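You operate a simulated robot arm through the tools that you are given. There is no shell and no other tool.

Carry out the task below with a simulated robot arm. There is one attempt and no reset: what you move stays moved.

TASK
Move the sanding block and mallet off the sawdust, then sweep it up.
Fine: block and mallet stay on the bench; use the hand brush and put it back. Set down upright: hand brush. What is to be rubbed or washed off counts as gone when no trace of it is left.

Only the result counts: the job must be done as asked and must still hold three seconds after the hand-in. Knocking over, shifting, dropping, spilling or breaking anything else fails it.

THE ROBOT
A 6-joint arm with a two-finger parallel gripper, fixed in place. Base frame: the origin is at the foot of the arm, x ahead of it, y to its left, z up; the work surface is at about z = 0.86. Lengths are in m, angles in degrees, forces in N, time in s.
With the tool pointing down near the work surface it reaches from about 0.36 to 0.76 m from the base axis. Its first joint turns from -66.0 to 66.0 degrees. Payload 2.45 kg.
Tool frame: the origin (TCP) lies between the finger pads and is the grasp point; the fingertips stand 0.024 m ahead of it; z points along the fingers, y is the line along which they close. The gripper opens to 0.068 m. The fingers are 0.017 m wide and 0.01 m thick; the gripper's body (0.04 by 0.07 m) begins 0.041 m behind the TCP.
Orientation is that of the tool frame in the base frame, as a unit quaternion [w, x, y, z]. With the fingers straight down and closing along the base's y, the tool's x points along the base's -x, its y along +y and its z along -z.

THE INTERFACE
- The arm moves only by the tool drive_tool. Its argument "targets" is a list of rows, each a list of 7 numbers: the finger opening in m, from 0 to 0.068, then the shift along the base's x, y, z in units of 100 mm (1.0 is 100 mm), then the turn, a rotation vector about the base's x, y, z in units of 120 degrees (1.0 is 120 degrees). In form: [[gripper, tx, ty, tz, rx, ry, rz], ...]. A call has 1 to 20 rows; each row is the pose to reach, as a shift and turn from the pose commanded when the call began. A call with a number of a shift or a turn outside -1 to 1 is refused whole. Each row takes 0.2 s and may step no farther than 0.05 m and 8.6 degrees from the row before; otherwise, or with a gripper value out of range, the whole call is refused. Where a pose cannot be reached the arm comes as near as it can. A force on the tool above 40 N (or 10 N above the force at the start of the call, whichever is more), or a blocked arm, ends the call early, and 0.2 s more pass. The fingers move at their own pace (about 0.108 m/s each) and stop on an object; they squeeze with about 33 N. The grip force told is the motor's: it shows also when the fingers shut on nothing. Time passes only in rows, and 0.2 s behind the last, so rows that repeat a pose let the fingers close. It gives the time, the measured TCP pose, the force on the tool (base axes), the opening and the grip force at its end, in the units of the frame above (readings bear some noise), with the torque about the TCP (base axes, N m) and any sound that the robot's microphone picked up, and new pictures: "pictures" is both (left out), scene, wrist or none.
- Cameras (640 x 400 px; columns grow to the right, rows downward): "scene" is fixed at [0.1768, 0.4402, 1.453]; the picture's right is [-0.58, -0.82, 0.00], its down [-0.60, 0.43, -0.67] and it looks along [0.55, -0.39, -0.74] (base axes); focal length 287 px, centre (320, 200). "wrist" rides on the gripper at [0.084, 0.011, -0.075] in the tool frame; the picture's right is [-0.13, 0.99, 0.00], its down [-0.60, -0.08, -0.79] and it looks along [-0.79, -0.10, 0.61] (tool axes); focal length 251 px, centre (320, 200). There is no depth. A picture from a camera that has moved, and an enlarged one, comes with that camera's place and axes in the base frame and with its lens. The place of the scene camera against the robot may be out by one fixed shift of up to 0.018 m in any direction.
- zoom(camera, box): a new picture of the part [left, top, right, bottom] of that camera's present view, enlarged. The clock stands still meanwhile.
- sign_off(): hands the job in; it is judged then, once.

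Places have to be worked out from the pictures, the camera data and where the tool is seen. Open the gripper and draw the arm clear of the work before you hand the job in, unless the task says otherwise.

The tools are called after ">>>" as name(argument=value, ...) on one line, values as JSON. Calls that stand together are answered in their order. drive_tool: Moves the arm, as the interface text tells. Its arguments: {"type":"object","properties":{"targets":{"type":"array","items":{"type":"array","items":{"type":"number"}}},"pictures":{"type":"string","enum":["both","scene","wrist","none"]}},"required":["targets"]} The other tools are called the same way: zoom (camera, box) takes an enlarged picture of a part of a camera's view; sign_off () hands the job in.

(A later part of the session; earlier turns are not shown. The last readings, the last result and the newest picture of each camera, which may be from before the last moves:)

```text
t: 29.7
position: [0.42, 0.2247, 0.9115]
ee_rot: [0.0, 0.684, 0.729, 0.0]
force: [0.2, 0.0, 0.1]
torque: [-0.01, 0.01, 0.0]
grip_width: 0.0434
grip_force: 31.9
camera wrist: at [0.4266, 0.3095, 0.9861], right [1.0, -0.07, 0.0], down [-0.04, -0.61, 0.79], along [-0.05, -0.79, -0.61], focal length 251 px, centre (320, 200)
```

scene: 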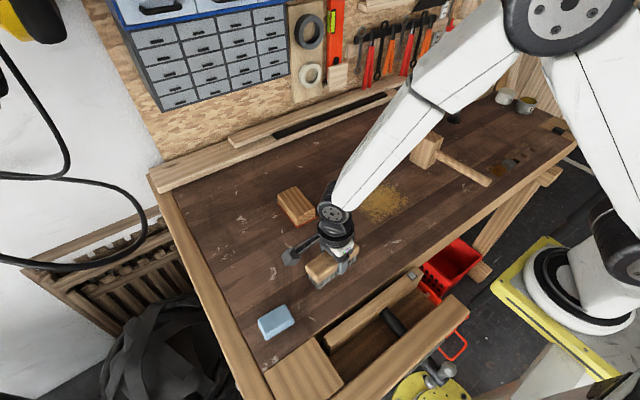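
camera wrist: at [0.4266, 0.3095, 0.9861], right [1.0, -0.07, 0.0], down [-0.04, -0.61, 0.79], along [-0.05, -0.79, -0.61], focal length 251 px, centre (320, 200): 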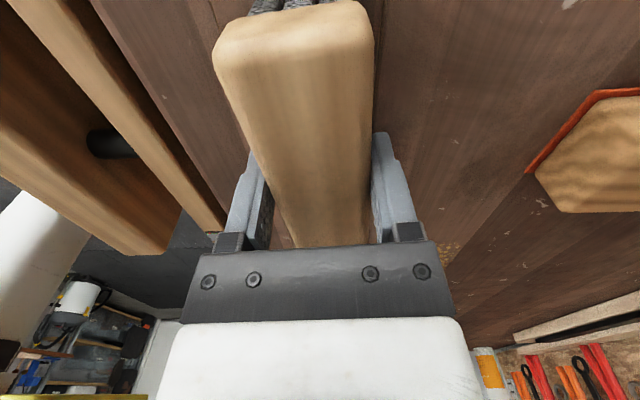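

The brush is held at 43.4 mm. I'll lift it 30 mm and carry it to the near edge of the sawdust.

>>> drive_tool(targets=[[0.03, 0, 0, 0.15, 0, 0, 0], [0.03, 0, 0, 0.3, 0, 0, 0], [0.03, 0, -0.3, 0.3, 0, 0, 0], [0.03, 0, -0.65, 0.3, 0, 0, 0], [0.03, 0, -1.0, 0.3, 0, 0, 0]], pictures="none")

>>> drive_tool(targets=[[0.03, 0, -0.3, 0, 0, 0, 0], [0.03, 0, -0.6, 0, 0, 0, 0], [0.03, 0, -0.8, 0, 0, 0, 0], [0.03, 0, -0.8, -0.15, 0, 0, 0], [0.03, 0, -0.8, -0.27, 0, 0, 0], [0.03, 0, -0.8, -0.3, 0, 0, 0], [0.03, 0, -0.8, -0.3, 0, 0, 0]])

```text
t: 30.9
position: [0.4219, 0.1242, 0.9395]
ee_rot: [0.0, 0.685, 0.729, 0.0]
force: [0.6, -1.0, -1.2]
torque: [0.01, 0.02, 0.02]
grip_width: 0.0435
grip_force: 33.9
```

```text
t: 32.5
position: [0.422, 0.0453, 0.9102]
ee_rot: [0.0, 0.685, 0.729, -0.001]
force: [-4.6, 0.9, 22.7]
torque: [-0.05, 0.36, 0.11]
grip_width: 0.0433
grip_force: 32.7
camera wrist: at [0.4274, 0.1299, 0.986], right [1.0, -0.07, 0.0], down [-0.04, -0.61, 0.79], along [-0.05, -0.79, -0.61], focal length 251 px, centre (320, 200)
```

scene: 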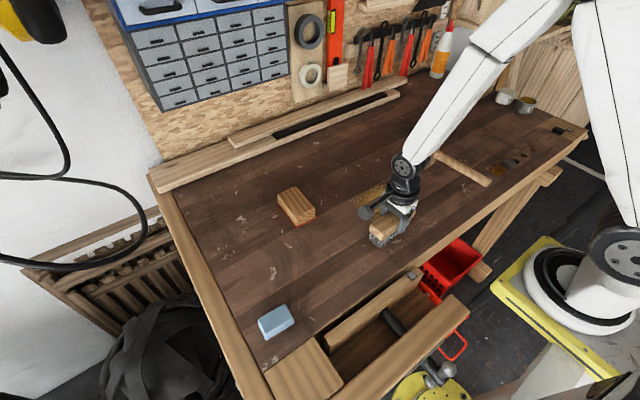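
wrist: 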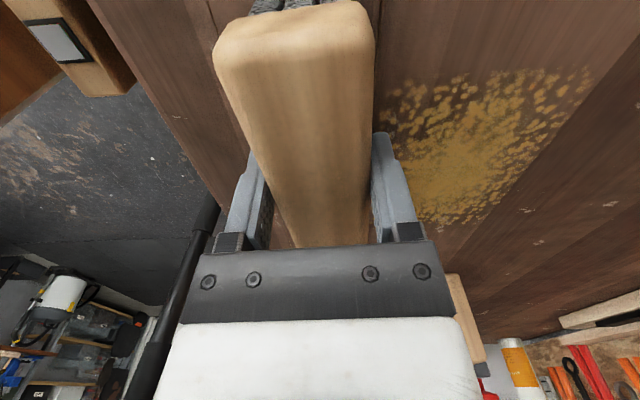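

The bristles touch with about 23 N, which is a bit firm. I'll ease off half a millimetre and sweep the first stroke along +x over the +y half of the patch.

>>> drive_tool(targets=[[0.03, 0.0, 0, 0.006, 0, 0, 0], [0.03, 0.2, 0, 0.006, 0, 0, 0], [0.03, 0.4, 0, 0.006, 0, 0, 0], [0.03, 0.6, 0, 0.006, 0, 0, 0], [0.03, 0.8, 0, 0.006, 0, 0, 0], [0.03, 1.0, 0, 0.006, 0, 0, 0]])

```text
t: 33.9
position: [0.5222, 0.0445, 0.9112]
ee_rot: [-0.001, 0.685, 0.729, 0.0]
force: [0.0, 0.2, -0.6]
torque: [-0.01, 0.0, 0.02]
grip_width: 0.0433
grip_force: 32.7
camera wrist: at [0.5273, 0.1291, 0.9867], right [1.0, -0.07, 0.0], down [-0.04, -0.61, 0.79], along [-0.05, -0.79, -0.61], focal length 251 px, centre (320, 200)
```

scene: 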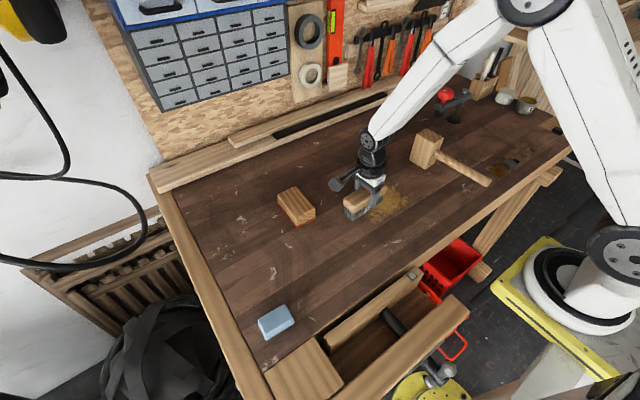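
wrist: 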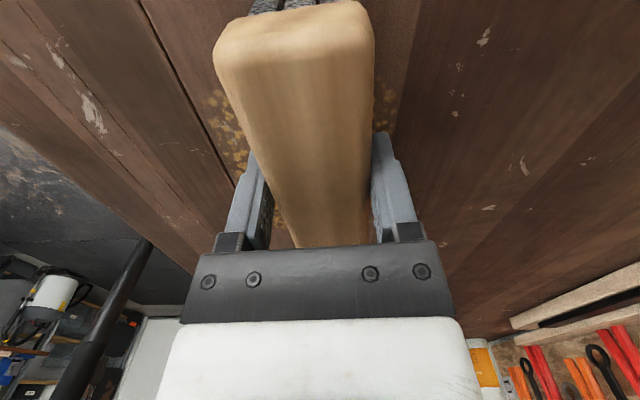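

There was no contact during that stroke (force about 0) and dust remains behind the brush. I'll press down about 1 mm here and go back along -x while monitoring the force.

>>> drive_tool(targets=[[0.03, 0, 0, -0.01, 0, 0, 0], [0.03, 0, 0, -0.01, 0, 0, 0]], pictures="none")

```text
t: 34.5
position: [0.5221, 0.0431, 0.9113]
ee_rot: [0.0, 0.684, 0.729, 0.001]
force: [-1.6, -2.5, 6.1]
torque: [-0.06, -0.03, 0.01]
grip_width: 0.0432
grip_force: 33.0
```

Contact is now 6 N. I'll press slightly more and sweep back toward -x.

>>> drive_tool(targets=[[0.03, 0, 0, -0.006, 0, 0, 0], [0.03, -0.2, 0, -0.006, 0, 0, 0], [0.03, -0.4, 0, -0.006, 0, 0, 0], [0.03, -0.6, 0, -0.006, 0, 0, 0], [0.03, -0.8, 0, -0.006, 0, 0, 0], [0.03, -1.0, 0, -0.006, 0, 0, 0]])

```text
t: 35.9
position: [0.4245, 0.0462, 0.9114]
ee_rot: [0.003, 0.684, 0.729, 0.003]
force: [13.1, -0.9, 30.5]
torque: [-0.02, -0.06, 0.0]
grip_width: 0.0438
grip_force: 32.6
camera wrist: at [0.4302, 0.1308, 0.9854], right [1.0, -0.07, 0.01], down [-0.05, -0.61, 0.79], along [-0.05, -0.79, -0.61], focal length 251 px, centre (320, 200)
```

scene: 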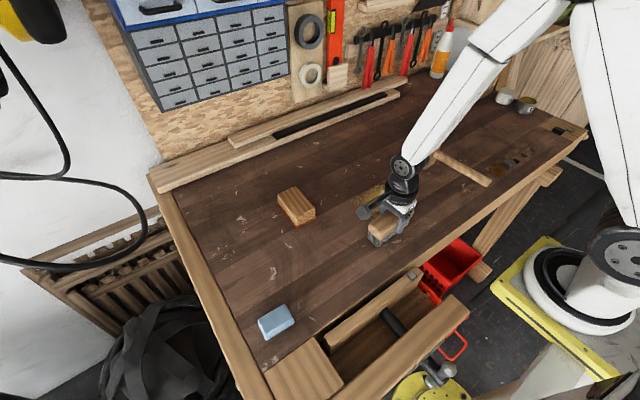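
wrist: 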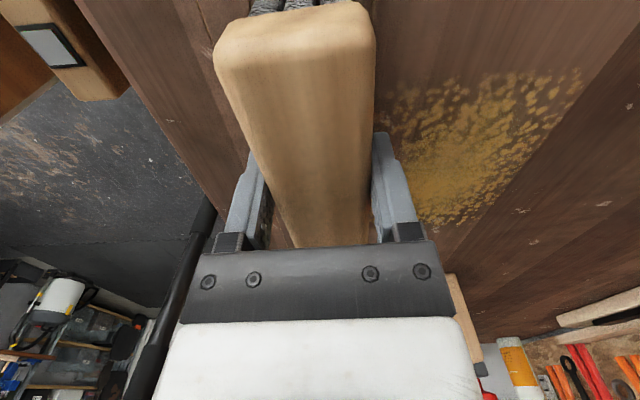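

The dust under this track has faded but isn't gone, so it wears off progressively. I'll make repeated strokes with moderate pressure, compensating for the slight height tilt along x.

>>> drive_tool(targets=[[0.03, 0.2, 0, 0.004, 0, 0, 0], [0.03, 0.4, 0, 0.003, 0, 0, 0], [0.03, 0.6, 0, 0.002, 0, 0, 0], [0.03, 0.8, 0, 0.0, 0, 0, 0], [0.03, 1.0, 0, -0.001, 0, 0, 0]], pictures="none")

>>> drive_tool(targets=[[0.03, 0.2, 0, -0.001, 0, 0, 0], [0.03, 0.4, 0, -0.002, 0, 0, 0], [0.03, 0.6, 0, -0.004, 0, 0, 0], [0.03, 0.8, 0, -0.005, 0, 0, 0], [0.03, 0.8, 0, -0.005, 0, 0, 0]])

```text
t: 37.1
position: [0.5199, 0.0425, 0.9115]
ee_rot: [0.0, 0.685, 0.729, -0.001]
force: [-0.8, 0.8, -1.1]
torque: [0.01, -0.01, 0.0]
grip_width: 0.0435
grip_force: 32.7
```

```text
t: 38.3
position: [0.6015, 0.0446, 0.9092]
ee_rot: [0.0, 0.685, 0.729, 0.0]
force: [0.1, 0.0, -1.5]
torque: [-0.03, -0.02, -0.03]
grip_width: 0.0438
grip_force: 32.5
camera wrist: at [0.6074, 0.1299, 0.9842], right [1.0, -0.07, 0.0], down [-0.04, -0.61, 0.79], along [-0.05, -0.79, -0.61], focal length 251 px, centre (320, 200)
```

scene: 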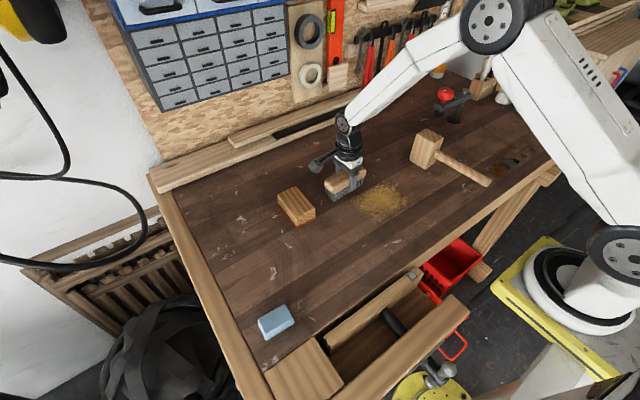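
wrist: 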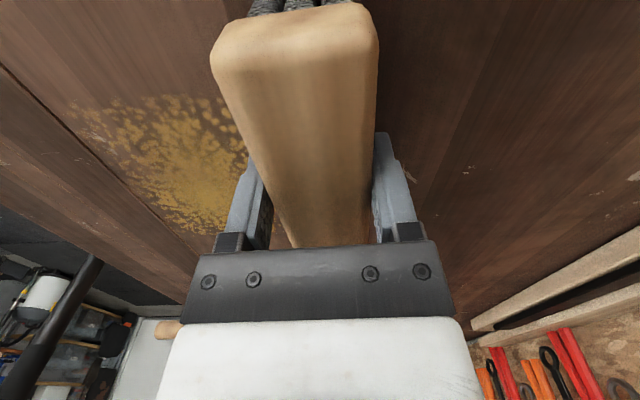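

The brush isn't touching now (force about 0), so the grip likely slid slightly on the wood. I'll lower in small steps to find contact again.

>>> drive_tool(targets=[[0.03, 0, 0, -0.006, 0, 0, 0], [0.03, 0, 0, -0.012, 0, 0, 0], [0.03, 0, 0, -0.012, 0, 0, 0]], pictures="none")

```text
t: 39.1
position: [0.6011, 0.0434, 0.9079]
ee_rot: [0.0, 0.685, 0.729, 0.0]
force: [0.2, 0.7, -0.8]
torque: [0.0, -0.03, 0.0]
grip_width: 0.0437
grip_force: 33.3
```

>>> drive_tool(targets=[[0.03, 0, 0, -0.006, 0, 0, 0], [0.03, 0, 0, -0.012, 0, 0, 0], [0.03, 0, 0, -0.012, 0, 0, 0]], pictures="none")

```text
t: 39.9
position: [0.6006, 0.0442, 0.908]
ee_rot: [0.0, 0.684, 0.729, 0.0]
force: [-4.0, 0.9, 8.6]
torque: [-0.2, 0.01, -0.04]
grip_width: 0.0435
grip_force: 33.0
```

Contact is 8.6 N at x=0.60. I'll sweep back toward -x with a slight rise, reading the force at the midpoint.

>>> drive_tool(targets=[[0.03, 0, 0, -0.004, 0, 0, 0], [0.03, -0.2, 0, -0.003, 0, 0, 0], [0.03, -0.4, 0, -0.002, 0, 0, 0], [0.03, -0.6, 0, 0.0, 0, 0, 0], [0.03, -0.8, 0, 0.001, 0, 0, 0]], pictures="none")

```text
t: 41.1
position: [0.5209, 0.0441, 0.9083]
ee_rot: [0.001, 0.685, 0.728, 0.0]
force: [1.6, -0.7, 3.6]
torque: [-0.07, -0.2, 0.02]
grip_width: 0.0436
grip_force: 33.0
```

>>> drive_tool(targets=[[0.03, 0, 0, -0.006, 0, 0, 0], [0.03, -0.2, 0, -0.006, 0, 0, 0], [0.03, -0.4, 0, -0.006, 0, 0, 0], [0.03, -0.6, 0, -0.005, 0, 0, 0], [0.03, -0.8, 0, -0.004, 0, 0, 0], [0.03, -1.0, 0, -0.003, 0, 0, 0]])

>>> zoom(camera="wrist", box=[220, 0, 640, 260])

```text
t: 42.5
position: [0.4229, 0.0439, 0.9089]
ee_rot: [0.0, 0.686, 0.728, 0.001]
force: [10.3, -0.7, 17.2]
torque: [0.34, -0.14, -0.23]
grip_width: 0.0436
grip_force: 32.6
camera wrist: at [0.4279, 0.1289, 0.9826], right [1.0, -0.07, 0.0], down [-0.04, -0.61, 0.79], along [-0.05, -0.79, -0.61], focal length 251 px, centre (320, 200)
```

scene: 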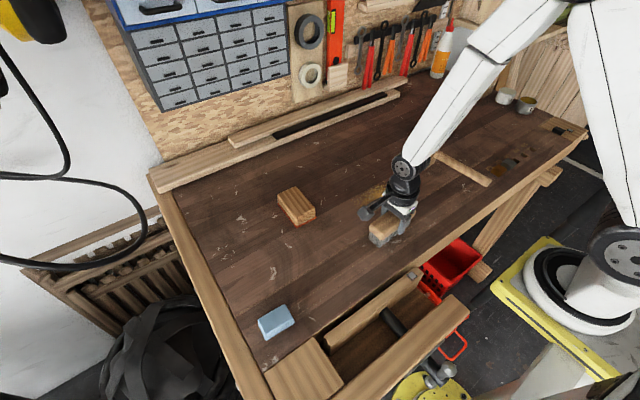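
wrist: 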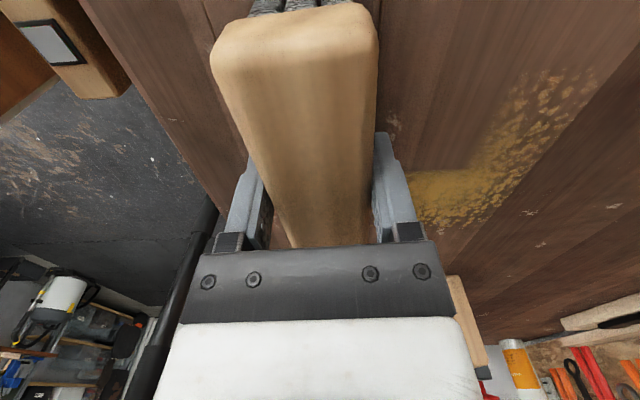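

```text
1.52 times, centred on (430, 130) of wrist
camera zoom: at [0.4279, 0.1289, 0.9826], right [1.0, -0.07, 0.0], down [-0.04, -0.61, 0.79], along [-0.05, -0.79, -0.61], focal length 383 px, centre (152, 307)
```

zoom: 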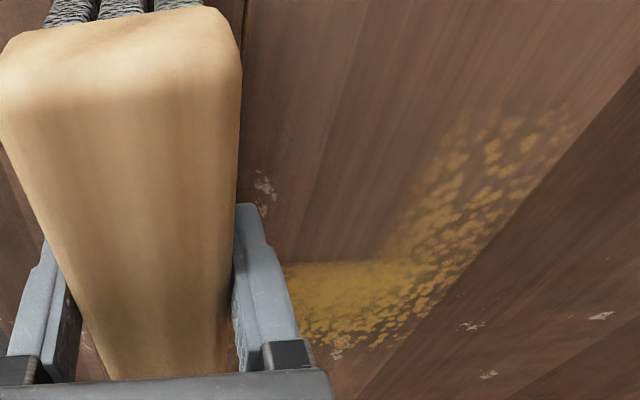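

The sweep works: the near part of this track is clean. I'll stroke forward again along +x with slightly more pressure to clear the far part.

>>> drive_tool(targets=[[0.03, 0.2, 0, -0.002, 0, 0, 0], [0.03, 0.4, 0, -0.004, 0, 0, 0], [0.03, 0.6, 0, -0.005, 0, 0, 0], [0.03, 0.8, 0, -0.006, 0, 0, 0], [0.03, 1.0, 0, -0.007, 0, 0, 0]], pictures="none")

>>> drive_tool(targets=[[0.03, 0.2, 0, -0.002, 0, 0, 0], [0.03, 0.4, 0, -0.004, 0, 0, 0], [0.03, 0.6, 0, -0.006, 0, 0, 0], [0.03, 0.8, 0, -0.007, 0, 0, 0]])

```text
t: 42.9
position: [0.4282, 0.0431, 0.9072]
ee_rot: [-0.005, 0.684, 0.73, -0.006]
force: [-3.3, -2.2, 13.9]
torque: [0.14, -0.13, -0.06]
grip_width: 0.0433
grip_force: 33.1
stopped in row 1: the force on the tool passed its limit at 45 N (the readings are from after the stop); the commanded pose is now the measured one
```

```text
t: 43.4
position: [0.4554, 0.0423, 0.9077]
ee_rot: [-0.004, 0.683, 0.73, -0.005]
force: [0.7, -0.9, 6.6]
torque: [-0.02, -0.14, -0.01]
grip_width: 0.0437
grip_force: 32.7
stopped in row 2: the force on the tool passed its limit at 42 N (the readings are from after the stop); the commanded pose is now the measured one
camera wrist: at [0.4626, 0.1282, 0.9815], right [1.0, -0.06, -0.01], down [-0.03, -0.61, 0.8], along [-0.06, -0.79, -0.61], focal length 251 px, centre (320, 200)
```

scene: 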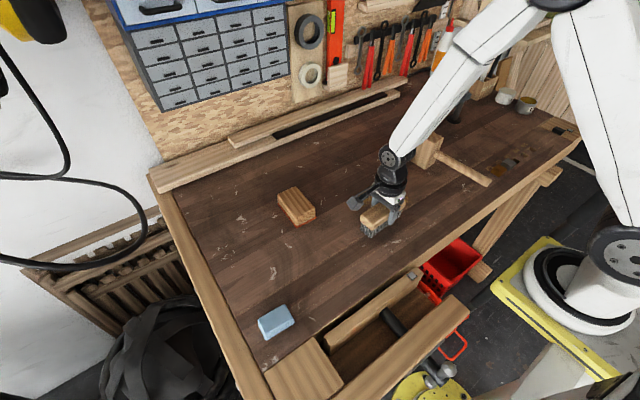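
wrist: 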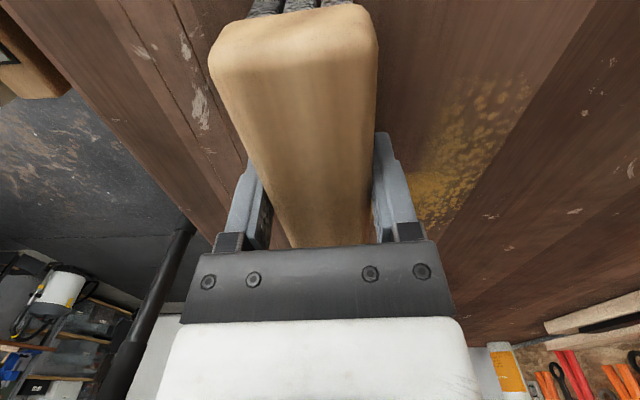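

Pushing +x makes the force surge, and the stop left a slight tilt (about 0.7° about y). I'll remove the tilt and continue with lighter pressure.

>>> drive_tool(targets=[[0.03, 0.0, 0, 0.003, 0, -0.006, -0.002], [0.03, 0.15, 0, 0.002, 0, -0.006, -0.002], [0.03, 0.3, 0, 0.001, 0, -0.006, -0.002], [0.03, 0.45, 0, 0.0, 0, -0.006, -0.002], [0.03, 0.6, 0, 0.0, 0, -0.006, -0.002]], pictures="wrist")

```text
t: 44.6
position: [0.5139, 0.0431, 0.9073]
ee_rot: [-0.001, 0.685, 0.728, -0.001]
force: [-9.3, 1.9, 22.3]
torque: [-0.02, 0.53, 0.0]
grip_width: 0.0436
grip_force: 33.1
camera wrist: at [0.5204, 0.1282, 0.9814], right [1.0, -0.07, 0.0], down [-0.04, -0.61, 0.79], along [-0.06, -0.79, -0.61], focal length 251 px, centre (320, 200)
```

wrist: 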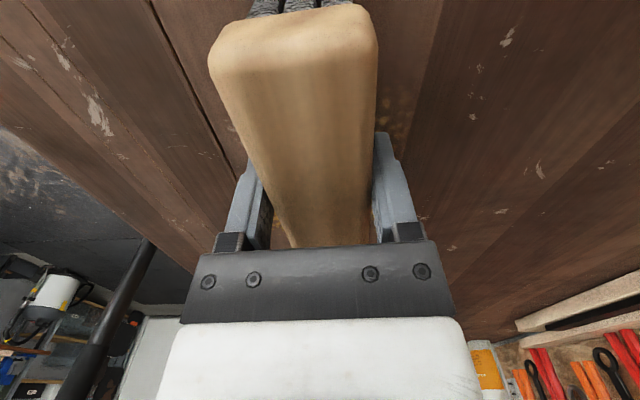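

Pressure is good (22 N) and the dust behind is gone. I'll continue on to x≈0.60.

>>> drive_tool(targets=[[0.03, 0.15, 0, 0.001, 0, 0, 0], [0.03, 0.3, 0, 0.0, 0, 0, 0], [0.03, 0.45, 0, 0.0, 0, 0, 0], [0.03, 0.6, 0, -0.001, 0, 0, 0], [0.03, 0.75, 0, -0.002, 0, 0, 0], [0.03, 0.9, 0, -0.003, 0, 0, 0]])

```text
t: 46.0
position: [0.6041, 0.0411, 0.9071]
ee_rot: [-0.001, 0.686, 0.727, -0.002]
force: [-8.8, 1.1, 25.0]
torque: [-0.11, 0.55, -0.03]
grip_width: 0.0438
grip_force: 32.6
camera wrist: at [0.6104, 0.1271, 0.9814], right [1.0, -0.07, 0.0], down [-0.04, -0.61, 0.79], along [-0.05, -0.79, -0.61], focal length 251 px, centre (320, 200)
```

scene: 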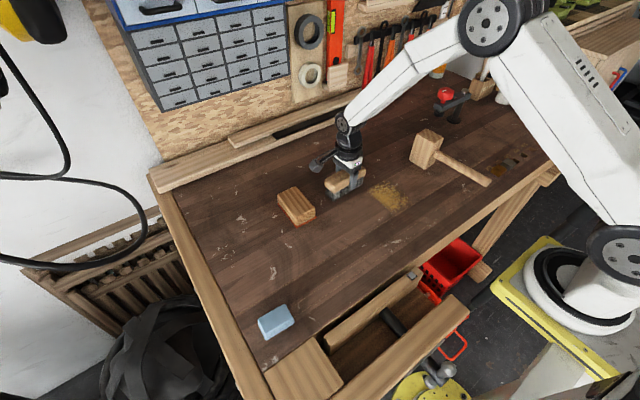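
wrist: 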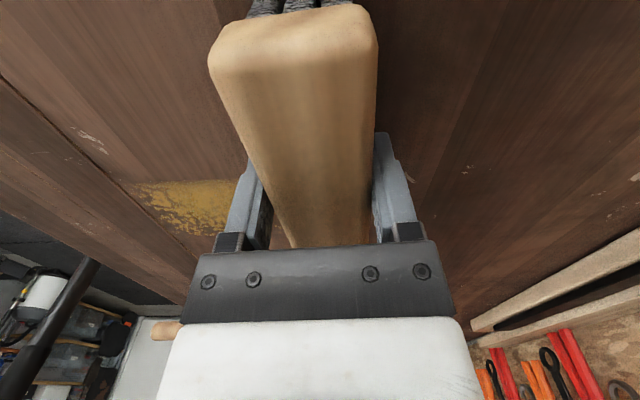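

The +y half now looks clean. I'll zoom in on what remains.

>>> zoom(camera="scene", box=[330, 165, 430, 235])

>>> zoom(camera="wrist", box=[80, 0, 300, 260])

```text
5.71 times, centred on (380, 200) of scene
camera zoom: at [0.1761, 0.4402, 1.4531], right [-0.58, -0.82, 0.0], down [-0.6, 0.43, -0.67], along [0.55, -0.39, -0.74], focal length 1639 px, centre (-23, 200)
```

zoom: 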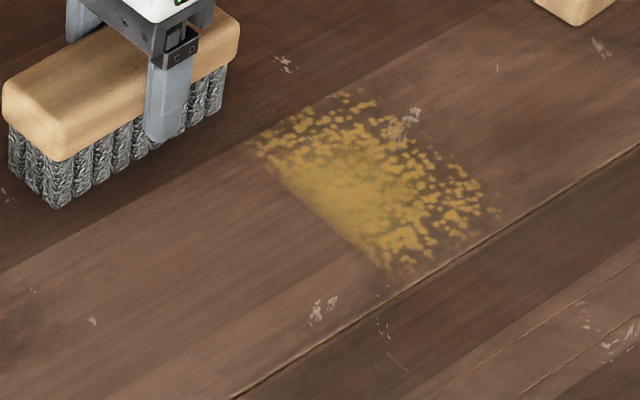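

```text
1.54 times, centred on (190, 130) of wrist
camera zoom: at [0.6104, 0.1271, 0.9814], right [1.0, -0.07, 0.0], down [-0.04, -0.61, 0.79], along [-0.05, -0.79, -0.61], focal length 387 px, centre (520, 308)
```

zoom: 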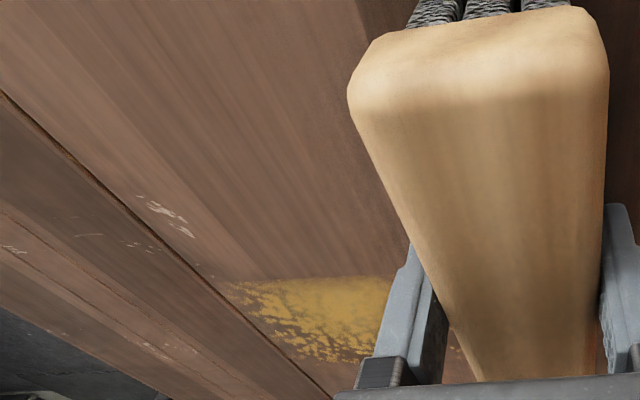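

Only the strip from y≈-0.01 to -0.085 remains. I'll lift 10 mm, shift 90 mm in -y, and touch down again at the far side.

>>> drive_tool(targets=[[0.03, 0, 0, 0.1, 0, 0, 0], [0.03, 0, -0.3, 0.1, 0, 0, 0], [0.03, 0, -0.6, 0.1, 0, 0, 0], [0.03, 0, -0.88, 0.1, 0, 0, 0], [0.03, 0, -0.88, 0.03, 0, 0, 0], [0.03, 0, -0.88, 0.008, 0, 0, 0], [0.03, 0, -0.88, 0.004, 0, 0, 0]])

```text
t: 47.6
position: [0.605, -0.0467, 0.9079]
ee_rot: [0.001, 0.685, 0.728, -0.001]
force: [0.1, -3.2, 7.8]
torque: [0.15, 0.24, 0.07]
grip_width: 0.0435
grip_force: 33.4
camera wrist: at [0.6114, 0.04, 0.9815], right [1.0, -0.07, 0.0], down [-0.04, -0.61, 0.8], along [-0.05, -0.79, -0.61], focal length 251 px, centre (320, 200)
```

scene: 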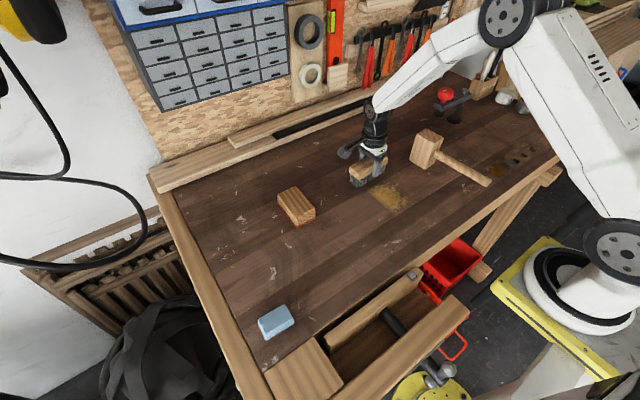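
wrist: 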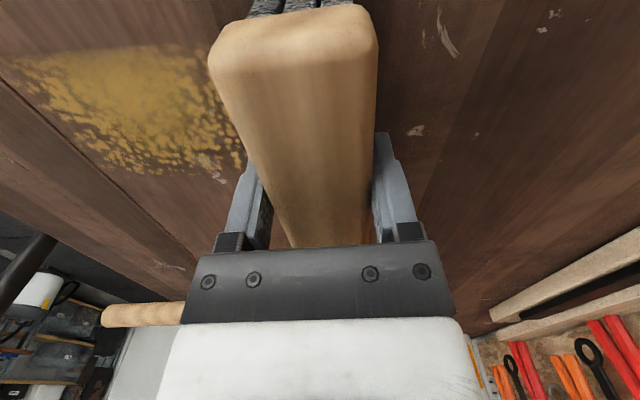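

Contact is 7.8 N. I'll press slightly more and sweep toward -x across the remaining strip.

>>> drive_tool(targets=[[0.03, 0, 0, -0.006, 0, 0, 0], [0.03, -0.15, 0, -0.006, 0, 0, 0], [0.03, -0.3, 0, -0.006, 0, 0, 0], [0.03, -0.45, 0, -0.006, 0, 0, 0], [0.03, -0.6, 0, -0.005, 0, 0, 0], [0.03, -0.75, 0, -0.005, 0, 0, 0], [0.03, -0.9, 0, -0.005, 0, 0, 0]], pictures="wrist")

```text
t: 49.2
position: [0.5169, -0.045, 0.9068]
ee_rot: [0.001, 0.684, 0.729, -0.002]
force: [7.0, 1.2, 14.0]
torque: [0.06, -0.02, -0.02]
grip_width: 0.0436
grip_force: 33.0
camera wrist: at [0.5223, 0.0405, 0.9815], right [1.0, -0.07, 0.0], down [-0.04, -0.61, 0.79], along [-0.05, -0.79, -0.61], focal length 251 px, centre (320, 200)
```

wrist: 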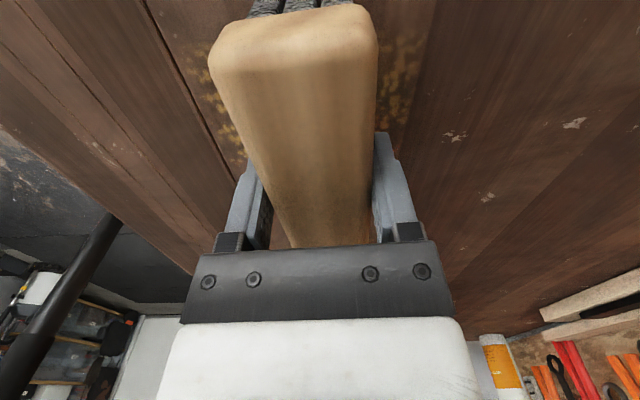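

Contact is 14 N and the dust is fading. I'll continue to x≈0.43.

>>> drive_tool(targets=[[0.03, -0.15, 0, -0.001, 0, 0, 0], [0.03, -0.3, 0, -0.001, 0, 0, 0], [0.03, -0.45, 0, 0.0, 0, 0, 0], [0.03, -0.6, 0, 0.001, 0, 0, 0], [0.03, -0.75, 0, 0.002, 0, 0, 0], [0.03, -0.9, 0, 0.003, 0, 0, 0]], pictures="wrist")

```text
t: 50.6
position: [0.4262, -0.0458, 0.9069]
ee_rot: [0.0, 0.685, 0.729, -0.002]
force: [6.0, 2.0, 13.1]
torque: [0.05, -0.03, 0.01]
grip_width: 0.0438
grip_force: 33.0
camera wrist: at [0.4318, 0.0402, 0.9815], right [1.0, -0.07, 0.0], down [-0.04, -0.61, 0.79], along [-0.06, -0.79, -0.61], focal length 251 px, centre (320, 200)
```

wrist: 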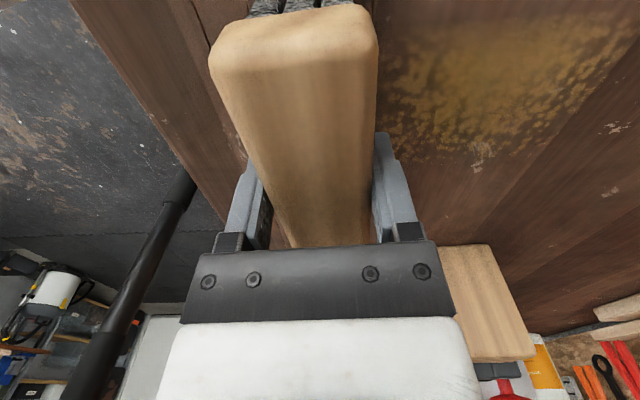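

It has faded evenly, so more passes are needed. I'll sweep back along +x with slightly less downward command at the reversal.

>>> drive_tool(targets=[[0.03, 0.0, 0, 0.003, 0, 0, 0], [0.03, 0.15, 0, 0.001, 0, 0, 0], [0.03, 0.3, 0, 0.0, 0, 0, 0], [0.03, 0.45, 0, -0.002, 0, 0, 0], [0.03, 0.6, 0, -0.003, 0, 0, 0], [0.03, 0.75, 0, -0.003, 0, 0, 0], [0.03, 0.9, 0, -0.004, 0, 0, 0]], pictures="none")

>>> drive_tool(targets=[[0.03, 0.15, 0, 0.0, 0, 0, 0], [0.03, 0.3, 0, -0.001, 0, 0, 0], [0.03, 0.45, 0, -0.001, 0, 0, 0], [0.03, 0.6, 0, -0.002, 0, 0, 0], [0.03, 0.75, 0, -0.002, 0, 0, 0], [0.03, 0.9, 0, -0.002, 0, 0, 0]])

```text
t: 51.1
position: [0.4273, -0.0455, 0.9063]
ee_rot: [-0.006, 0.686, 0.727, -0.007]
force: [-6.4, -1.1, 17.3]
torque: [-0.31, 0.01, -0.06]
grip_width: 0.0436
grip_force: 32.5
stopped in row 2: the force on the tool passed its limit at 56 N (the readings are from after the stop); the commanded pose is now the measured one
```

```text
t: 51.4
position: [0.4301, -0.045, 0.9067]
ee_rot: [-0.01, 0.687, 0.726, -0.008]
force: [-6.4, 0.7, 15.4]
torque: [-0.57, -0.07, -0.3]
grip_width: 0.0436
grip_force: 33.0
stopped in row 1: the force on the tool passed its limit at 48 N (the readings are from after the stop); the commanded pose is now the measured one
camera wrist: at [0.4382, 0.0402, 0.9817], right [1.0, -0.07, -0.03], down [-0.02, -0.61, 0.79], along [-0.08, -0.79, -0.61], focal length 251 px, centre (320, 200)
```

scene: 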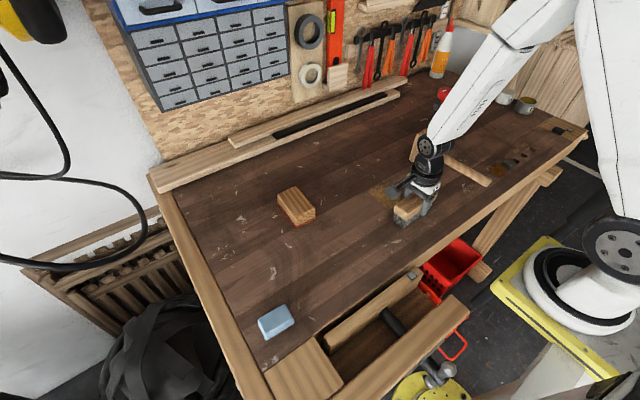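
wrist: 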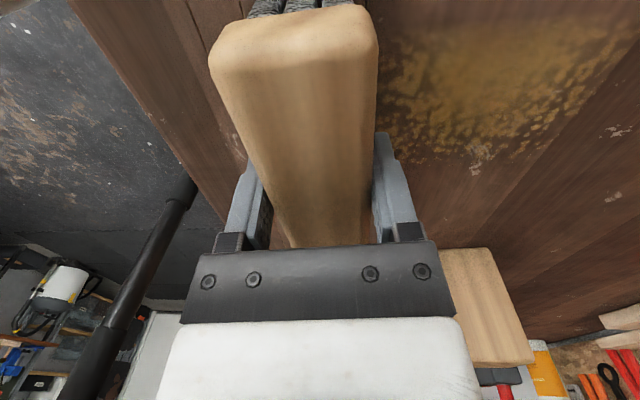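

The reversal wound the wrist into a slight tilt again (about 1.5°). I'll lift off, correct the orientation, and touch down afresh.

>>> drive_tool(targets=[[0.03, 0.0, 0, 0.05, -0.001, -0.006, 0.0016], [0.03, 0.0, 0, 0.05, -0.001, -0.0122, 0.0033], [0.03, 0.0, 0, 0.02, -0.001, -0.0122, 0.0033], [0.03, 0.0, 0, 0.01, -0.001, -0.0122, 0.0033], [0.03, 0.0, 0, 0.01, -0.001, -0.0122, 0.0033]], pictures="none")

```text
t: 52.6
position: [0.4312, -0.0451, 0.9069]
ee_rot: [0.0, 0.684, 0.729, -0.001]
force: [-0.1, 0.9, -0.9]
torque: [0.01, -0.03, 0.03]
grip_width: 0.0437
grip_force: 33.1
```

>>> drive_tool(targets=[[0.03, 0.0, 0, -0.006, 0, 0, 0], [0.03, 0.0, 0, -0.01, 0, 0, 0], [0.03, 0.0, 0, -0.01, 0, 0, 0]], pictures="none")

```text
t: 53.4
position: [0.4306, -0.0444, 0.9076]
ee_rot: [0.001, 0.684, 0.729, 0.0]
force: [0.0, -2.8, 4.8]
torque: [0.26, 0.09, 0.03]
grip_width: 0.0435
grip_force: 33.2
```

Light contact (4.8 N). I'll sweep along +x with a gently increasing press.

>>> drive_tool(targets=[[0.03, 0.15, 0, -0.002, 0, 0, 0], [0.03, 0.3, 0, -0.004, 0, 0, 0], [0.03, 0.45, 0, -0.005, 0, 0, 0], [0.03, 0.6, 0, -0.006, 0, 0, 0], [0.03, 0.75, 0, -0.007, 0, 0, 0], [0.03, 0.9, 0, -0.008, 0, 0, 0]], pictures="none")

```text
t: 54.0
position: [0.4531, -0.0442, 0.9079]
ee_rot: [-0.001, 0.684, 0.729, -0.002]
force: [-1.9, 0.4, 10.0]
torque: [0.14, 0.19, 0.05]
grip_width: 0.0435
grip_force: 32.6
stopped in row 2: the force on the tool passed its limit at 45 N (the readings are from after the stop); the commanded pose is now the measured one
```

>>> drive_tool(targets=[[0.03, 0.0, 0, 0.004, 0, 0, 0], [0.03, 0.15, 0, 0.002, 0, 0, 0], [0.03, 0.3, 0, 0.001, 0, 0, 0], [0.03, 0.45, 0, 0.0, 0, 0, 0], [0.03, 0.6, 0, 0.0, 0, 0, 0], [0.03, 0.75, 0, 0.0, 0, 0, 0]], pictures="wrist")

```text
t: 55.4
position: [0.5273, -0.0452, 0.9063]
ee_rot: [-0.001, 0.685, 0.729, -0.003]
force: [-8.1, -0.2, 23.3]
torque: [0.09, 0.54, 0.12]
grip_width: 0.0434
grip_force: 32.8
camera wrist: at [0.5337, 0.0404, 0.9814], right [1.0, -0.07, 0.0], down [-0.04, -0.61, 0.79], along [-0.06, -0.79, -0.61], focal length 251 px, centre (320, 200)
```

wrist: 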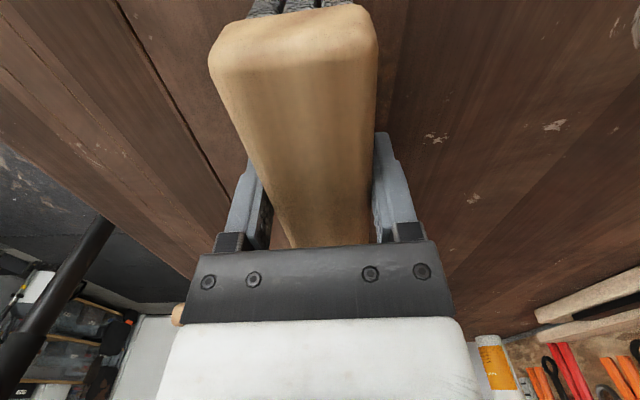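

The pressure is good (23 N) and it looks clean behind the brush. I'll continue to x≈0.61.

>>> drive_tool(targets=[[0.03, 0.15, 0, 0.0, 0, 0, 0], [0.03, 0.3, 0, 0.0, 0, 0, 0], [0.03, 0.45, 0, -0.001, 0, 0, 0], [0.03, 0.6, 0, -0.001, 0, 0, 0], [0.03, 0.75, 0, -0.002, 0, 0, 0], [0.03, 0.85, 0, -0.002, 0, 0, 0]])

>>> zoom(camera="scene", box=[330, 165, 430, 235])

>>> zoom(camera="wrist", box=[0, 0, 260, 240])

```text
t: 56.8
position: [0.6144, -0.0452, 0.9071]
ee_rot: [-0.001, 0.685, 0.729, -0.002]
force: [-5.0, -0.4, 12.1]
torque: [0.04, 0.32, 0.04]
grip_width: 0.0436
grip_force: 32.9
camera wrist: at [0.6199, 0.0404, 0.9815], right [1.0, -0.07, -0.01], down [-0.04, -0.61, 0.79], along [-0.06, -0.79, -0.61], focal length 251 px, centre (320, 200)
```

scene: 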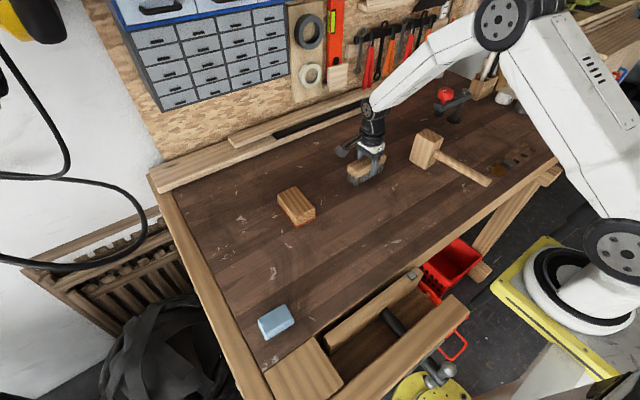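
wrist: 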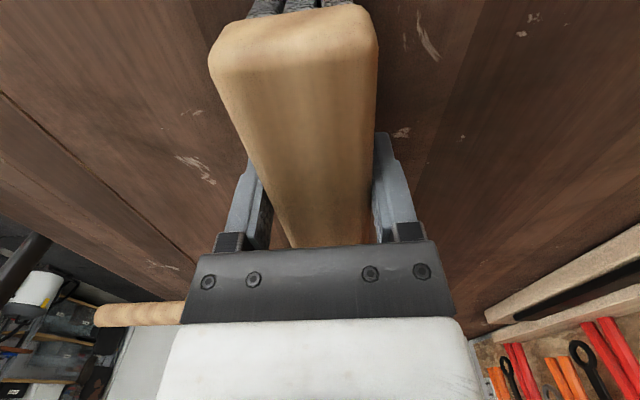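

```text
5.71 times, centred on (380, 200) of scene
camera zoom: at [0.1764, 0.4402, 1.4531], right [-0.58, -0.82, 0.0], down [-0.6, 0.43, -0.67], along [0.55, -0.39, -0.74], focal length 1639 px, centre (-23, 200)
```

zoom: 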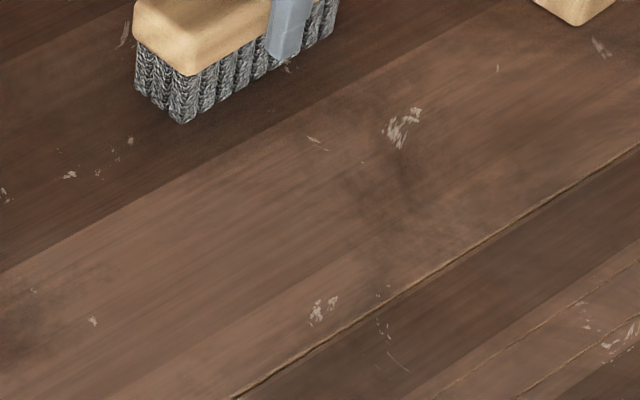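

```text
1.67 times, centred on (130, 120) of wrist
camera zoom: at [0.6199, 0.0404, 0.9815], right [1.0, -0.07, -0.01], down [-0.04, -0.61, 0.79], along [-0.06, -0.79, -0.61], focal length 419 px, centre (637, 333)
```

zoom: 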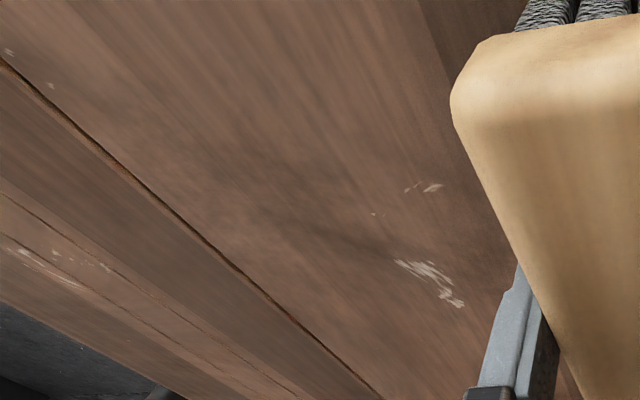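

The patch looks clean. I'll zoom in further to check for leftover specks.

>>> zoom(camera="scene", box=[375, 175, 419, 203])

>>> zoom(camera="scene", box=[345, 195, 405, 233])

>>> zoom(camera="scene", box=[335, 165, 390, 203])

```text
14.29 times, centred on (397, 189) of scene
camera zoom: at [0.1764, 0.4402, 1.4531], right [-0.58, -0.82, 0.0], down [-0.6, 0.43, -0.67], along [0.55, -0.39, -0.74], focal length 4099 px, centre (-780, 357)
```

zoom: 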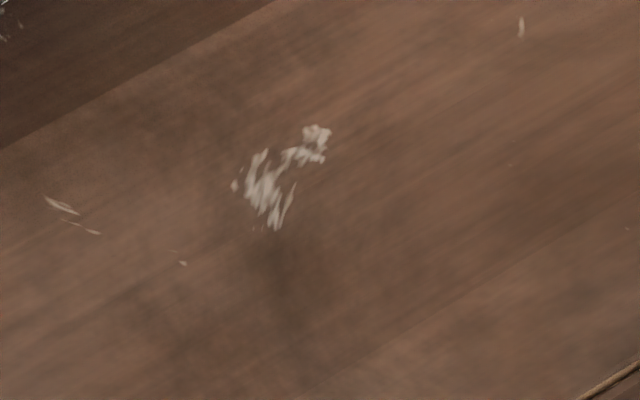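

```text
10.53 times, centred on (375, 214) of scene
camera zoom: at [0.1764, 0.4402, 1.4531], right [-0.58, -0.82, 0.0], down [-0.6, 0.43, -0.67], along [0.55, -0.39, -0.74], focal length 3020 px, centre (-259, 53)
```

zoom: 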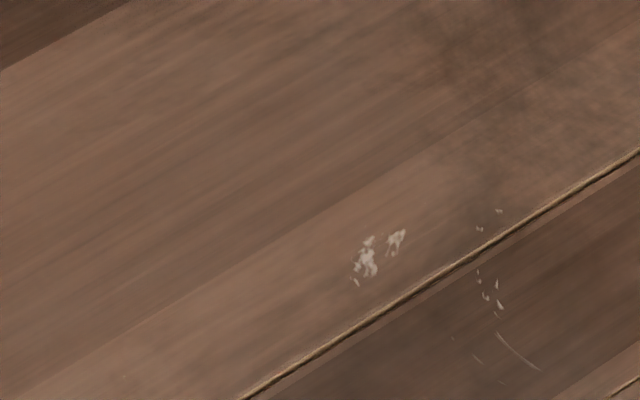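

```text
10.53 times, centred on (362, 184) of scene
camera zoom: at [0.1764, 0.4402, 1.4531], right [-0.58, -0.82, 0.0], down [-0.6, 0.43, -0.67], along [0.55, -0.39, -0.74], focal length 3020 px, centre (-127, 368)
```

zoom: 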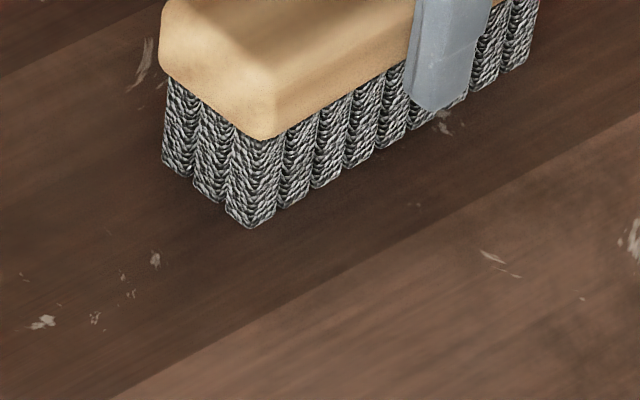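

It is visually clean. To be sure no faint trace remains, I'll make extra passes, first at y≈-0.06 toward -x to cover the outer edge.

>>> drive_tool(targets=[[0.03, 0, 0, 0.04, 0, 0, 0], [0.03, -0.05, -0.15, 0.04, 0, 0, 0], [0.03, -0.05, -0.15, 0.01, 0, 0, 0], [0.03, -0.05, -0.15, 0.0, 0, 0, 0], [0.03, -0.05, -0.15, -0.004, 0, 0, 0], [0.03, -0.2, -0.15, -0.005, 0, 0, 0], [0.03, -0.35, -0.15, -0.005, 0, 0, 0], [0.03, -0.5, -0.15, -0.004, 0, 0, 0], [0.03, -0.65, -0.15, -0.004, 0, 0, 0], [0.03, -0.8, -0.15, -0.003, 0, 0, 0], [0.03, -0.95, -0.15, -0.003, 0, 0, 0]], pictures="none")

```text
t: 59.2
position: [0.5172, -0.0602, 0.9074]
ee_rot: [0.0, 0.684, 0.729, -0.003]
force: [4.1, 1.8, 9.5]
torque: [0.09, 0.02, 0.04]
grip_width: 0.0434
grip_force: 32.7
```

>>> drive_tool(targets=[[0.03, -0.15, 0, -0.004, 0, 0, 0], [0.03, -0.3, 0, -0.004, 0, 0, 0], [0.03, -0.45, 0, -0.003, 0, 0, 0], [0.03, -0.6, 0, -0.003, 0, 0, 0], [0.03, -0.75, 0, -0.002, 0, 0, 0], [0.03, -0.9, 0, -0.001, 0, 0, 0]], pictures="both")

```text
t: 60.6
position: [0.4284, -0.06, 0.9081]
ee_rot: [-0.001, 0.684, 0.729, -0.003]
force: [6.8, 1.4, 14.6]
torque: [0.02, -0.03, 0.0]
grip_width: 0.0438
grip_force: 33.2
camera wrist: at [0.4342, 0.0252, 0.9815], right [1.0, -0.07, 0.0], down [-0.04, -0.61, 0.79], along [-0.06, -0.79, -0.61], focal length 251 px, centre (320, 200)
```

scene: 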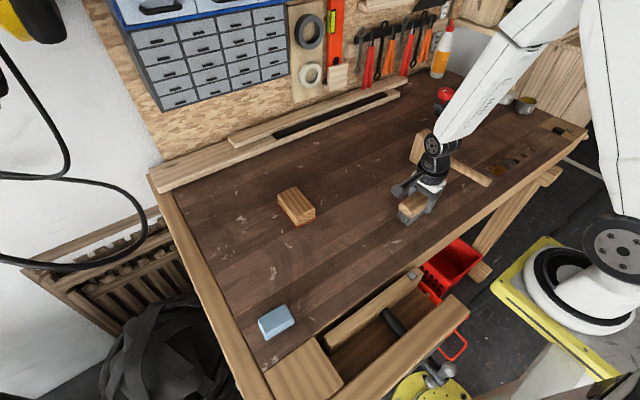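
wrist: 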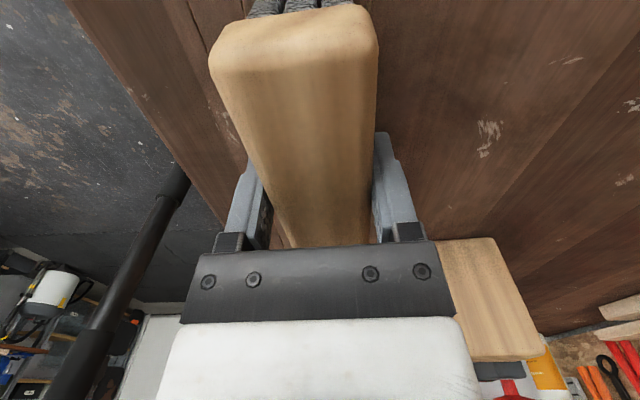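

All clean so far. I'll lift, return to the far side, and make one more -x pass at y≈+0.02.

>>> drive_tool(targets=[[0.03, 0, 0, 0.1, 0, 0, 0], [0.03, 0.3, 0.25, 0.1, 0, 0, 0], [0.03, 0.65, 0.55, 0.1, 0, 0, 0], [0.03, 1.0, 0.8, 0.1, 0, 0, 0]], pictures="none")

>>> drive_tool(targets=[[0.03, 0.35, 0, 0, 0, 0, 0], [0.03, 0.8, 0, 0, 0, 0, 0], [0.03, 0.8, 0, -0.07, 0, 0, 0], [0.03, 0.8, 0, -0.093, 0, 0, 0], [0.03, 0.8, 0, -0.096, 0, 0, 0], [0.03, 0.8, 0, -0.096, 0, 0, 0]], pictures="none")

```text
t: 61.6
position: [0.5264, 0.0201, 0.9149]
ee_rot: [-0.002, 0.685, 0.729, -0.003]
force: [1.1, 0.1, -0.4]
torque: [-0.01, 0.03, 0.01]
grip_width: 0.0436
grip_force: 33.1
```

```text
t: 63.0
position: [0.6076, 0.0211, 0.9077]
ee_rot: [-0.001, 0.685, 0.729, -0.003]
force: [-4.6, 2.5, 11.8]
torque: [-0.19, 0.34, -0.13]
grip_width: 0.0438
grip_force: 33.3
```

>>> drive_tool(targets=[[0.03, 0, 0, -0.003, 0, 0, 0], [0.03, -0.15, 0, -0.004, 0, 0, 0], [0.03, -0.3, 0, -0.005, 0, 0, 0], [0.03, -0.45, 0, -0.005, 0, 0, 0], [0.03, -0.6, 0, -0.005, 0, 0, 0], [0.03, -0.75, 0, -0.005, 0, 0, 0], [0.03, -0.9, 0, -0.005, 0, 0, 0]], pictures="none")

>>> drive_tool(targets=[[0.03, -0.15, 0, 0.0, 0, 0, 0], [0.03, -0.3, 0, 0.0, 0, 0, 0], [0.03, -0.45, 0, 0.001, 0, 0, 0], [0.03, -0.6, 0, 0.002, 0, 0, 0], [0.03, -0.75, 0, 0.003, 0, 0, 0], [0.03, -0.9, 0, 0.004, 0, 0, 0]], pictures="both")

```text
t: 64.6
position: [0.5198, 0.0203, 0.9068]
ee_rot: [0.003, 0.684, 0.729, 0.0]
force: [11.3, -1.0, 26.2]
torque: [-0.06, -0.05, 0.02]
grip_width: 0.0436
grip_force: 33.3
```

```text
t: 66.0
position: [0.4282, 0.0193, 0.9066]
ee_rot: [0.001, 0.685, 0.729, -0.001]
force: [13.0, -1.3, 29.4]
torque: [-0.04, -0.05, -0.01]
grip_width: 0.0438
grip_force: 32.7
camera wrist: at [0.4349, 0.1051, 0.9816], right [1.0, -0.07, 0.0], down [-0.04, -0.61, 0.79], along [-0.05, -0.79, -0.61], focal length 251 px, centre (320, 200)
```

scene: 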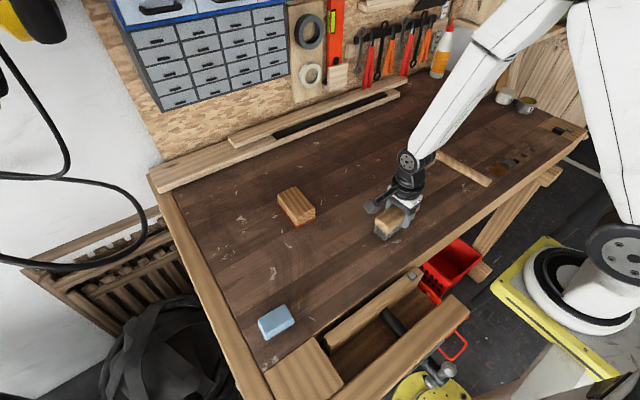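
wrist: 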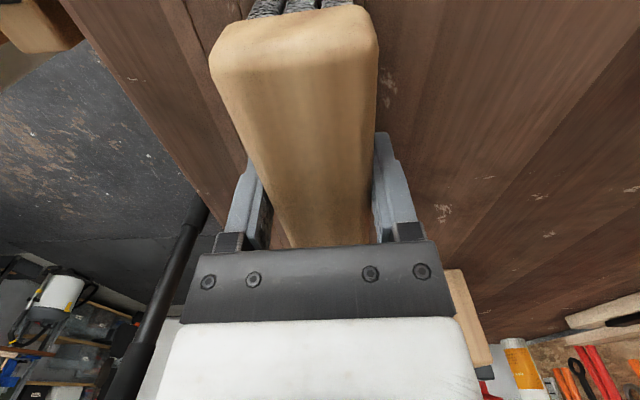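

The bench is clean. I'll lift the brush and carry it back toward its original spot at (0.420, 0.225).

>>> drive_tool(targets=[[0.03, 0, 0, 0.1, 0, 0, 0], [0.03, 0, 0, 0.3, 0, 0, 0], [0.03, 0, 0.3, 0.3, 0, 0, 0], [0.03, 0, 0.65, 0.3, 0, 0, 0], [0.03, 0, 1.0, 0.3, 0, 0, 0]], pictures="none")

>>> drive_tool(targets=[[0.03, -0.03, 0.35, 0, 0, 0, 0], [0.03, -0.07, 0.7, 0, 0, 0, 0], [0.03, -0.07, 1.0, 0, 0, 0, 0], [0.03, -0.07, 1.0, 0, 0, 0, 0]])

>>> zoom(camera="scene", box=[330, 165, 430, 235])

```text
t: 67.2
position: [0.4263, 0.1189, 0.9364]
ee_rot: [-0.002, 0.685, 0.729, -0.003]
force: [-0.3, -0.6, -0.8]
torque: [0.0, 0.02, -0.01]
grip_width: 0.0437
grip_force: 33.2
```

```text
t: 68.2
position: [0.4197, 0.2218, 0.9361]
ee_rot: [-0.002, 0.684, 0.729, -0.003]
force: [0.1, 0.2, -1.3]
torque: [0.01, -0.01, -0.01]
grip_width: 0.0438
grip_force: 33.0
camera wrist: at [0.4267, 0.3066, 1.0101], right [1.0, -0.07, -0.01], down [-0.04, -0.61, 0.79], along [-0.06, -0.79, -0.61], focal length 251 px, centre (320, 200)
```

scene: 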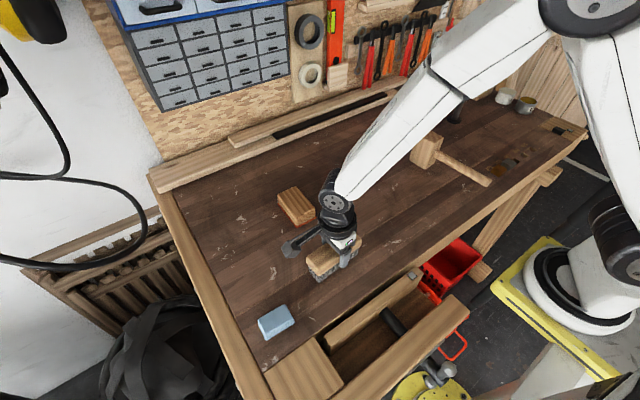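
wrist: 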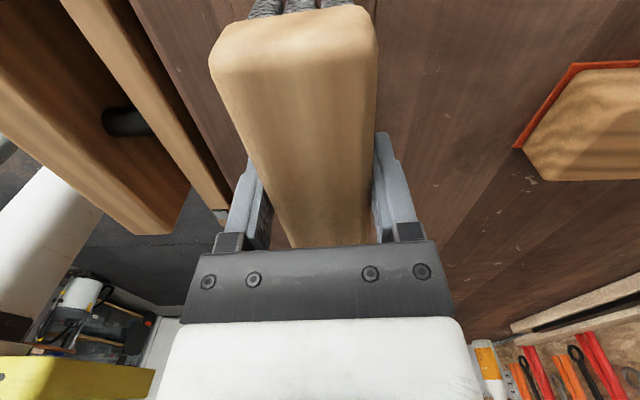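

```text
5.71 times, centred on (380, 200) of scene
camera zoom: at [0.1768, 0.4402, 1.453], right [-0.58, -0.82, 0.0], down [-0.6, 0.43, -0.67], along [0.55, -0.39, -0.74], focal length 1639 px, centre (-23, 200)
```

zoom: 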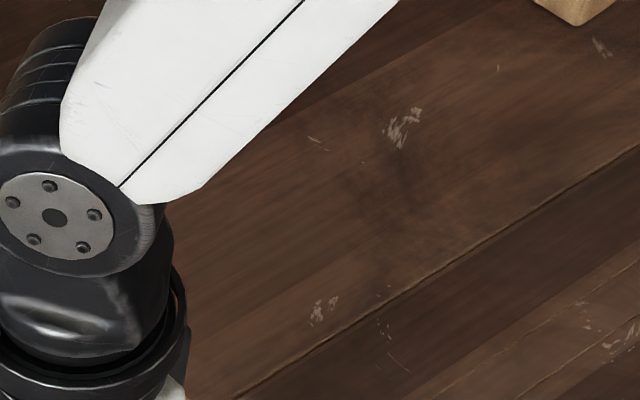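

I'll correct the last 3 mm and the 0.4° tilt, and lower until the bristles touch.

>>> drive_tool(targets=[[0.03, 0.0, 0.03, -0.05, 0, -0.0034, 0], [0.03, 0.0, 0.03, -0.15, 0, -0.0034, 0], [0.03, 0.0, 0.03, -0.24, 0, -0.0034, 0], [0.03, 0.0, 0.03, -0.27, 0, -0.0034, 0], [0.03, 0.0, 0.03, -0.27, 0, -0.0034, 0]], pictures="none")

```text
t: 69.4
position: [0.4209, 0.2232, 0.9092]
ee_rot: [0.002, 0.684, 0.729, 0.001]
force: [0.5, 0.1, -1.6]
torque: [-0.01, 0.02, 0.01]
grip_width: 0.0433
grip_force: 32.5
```

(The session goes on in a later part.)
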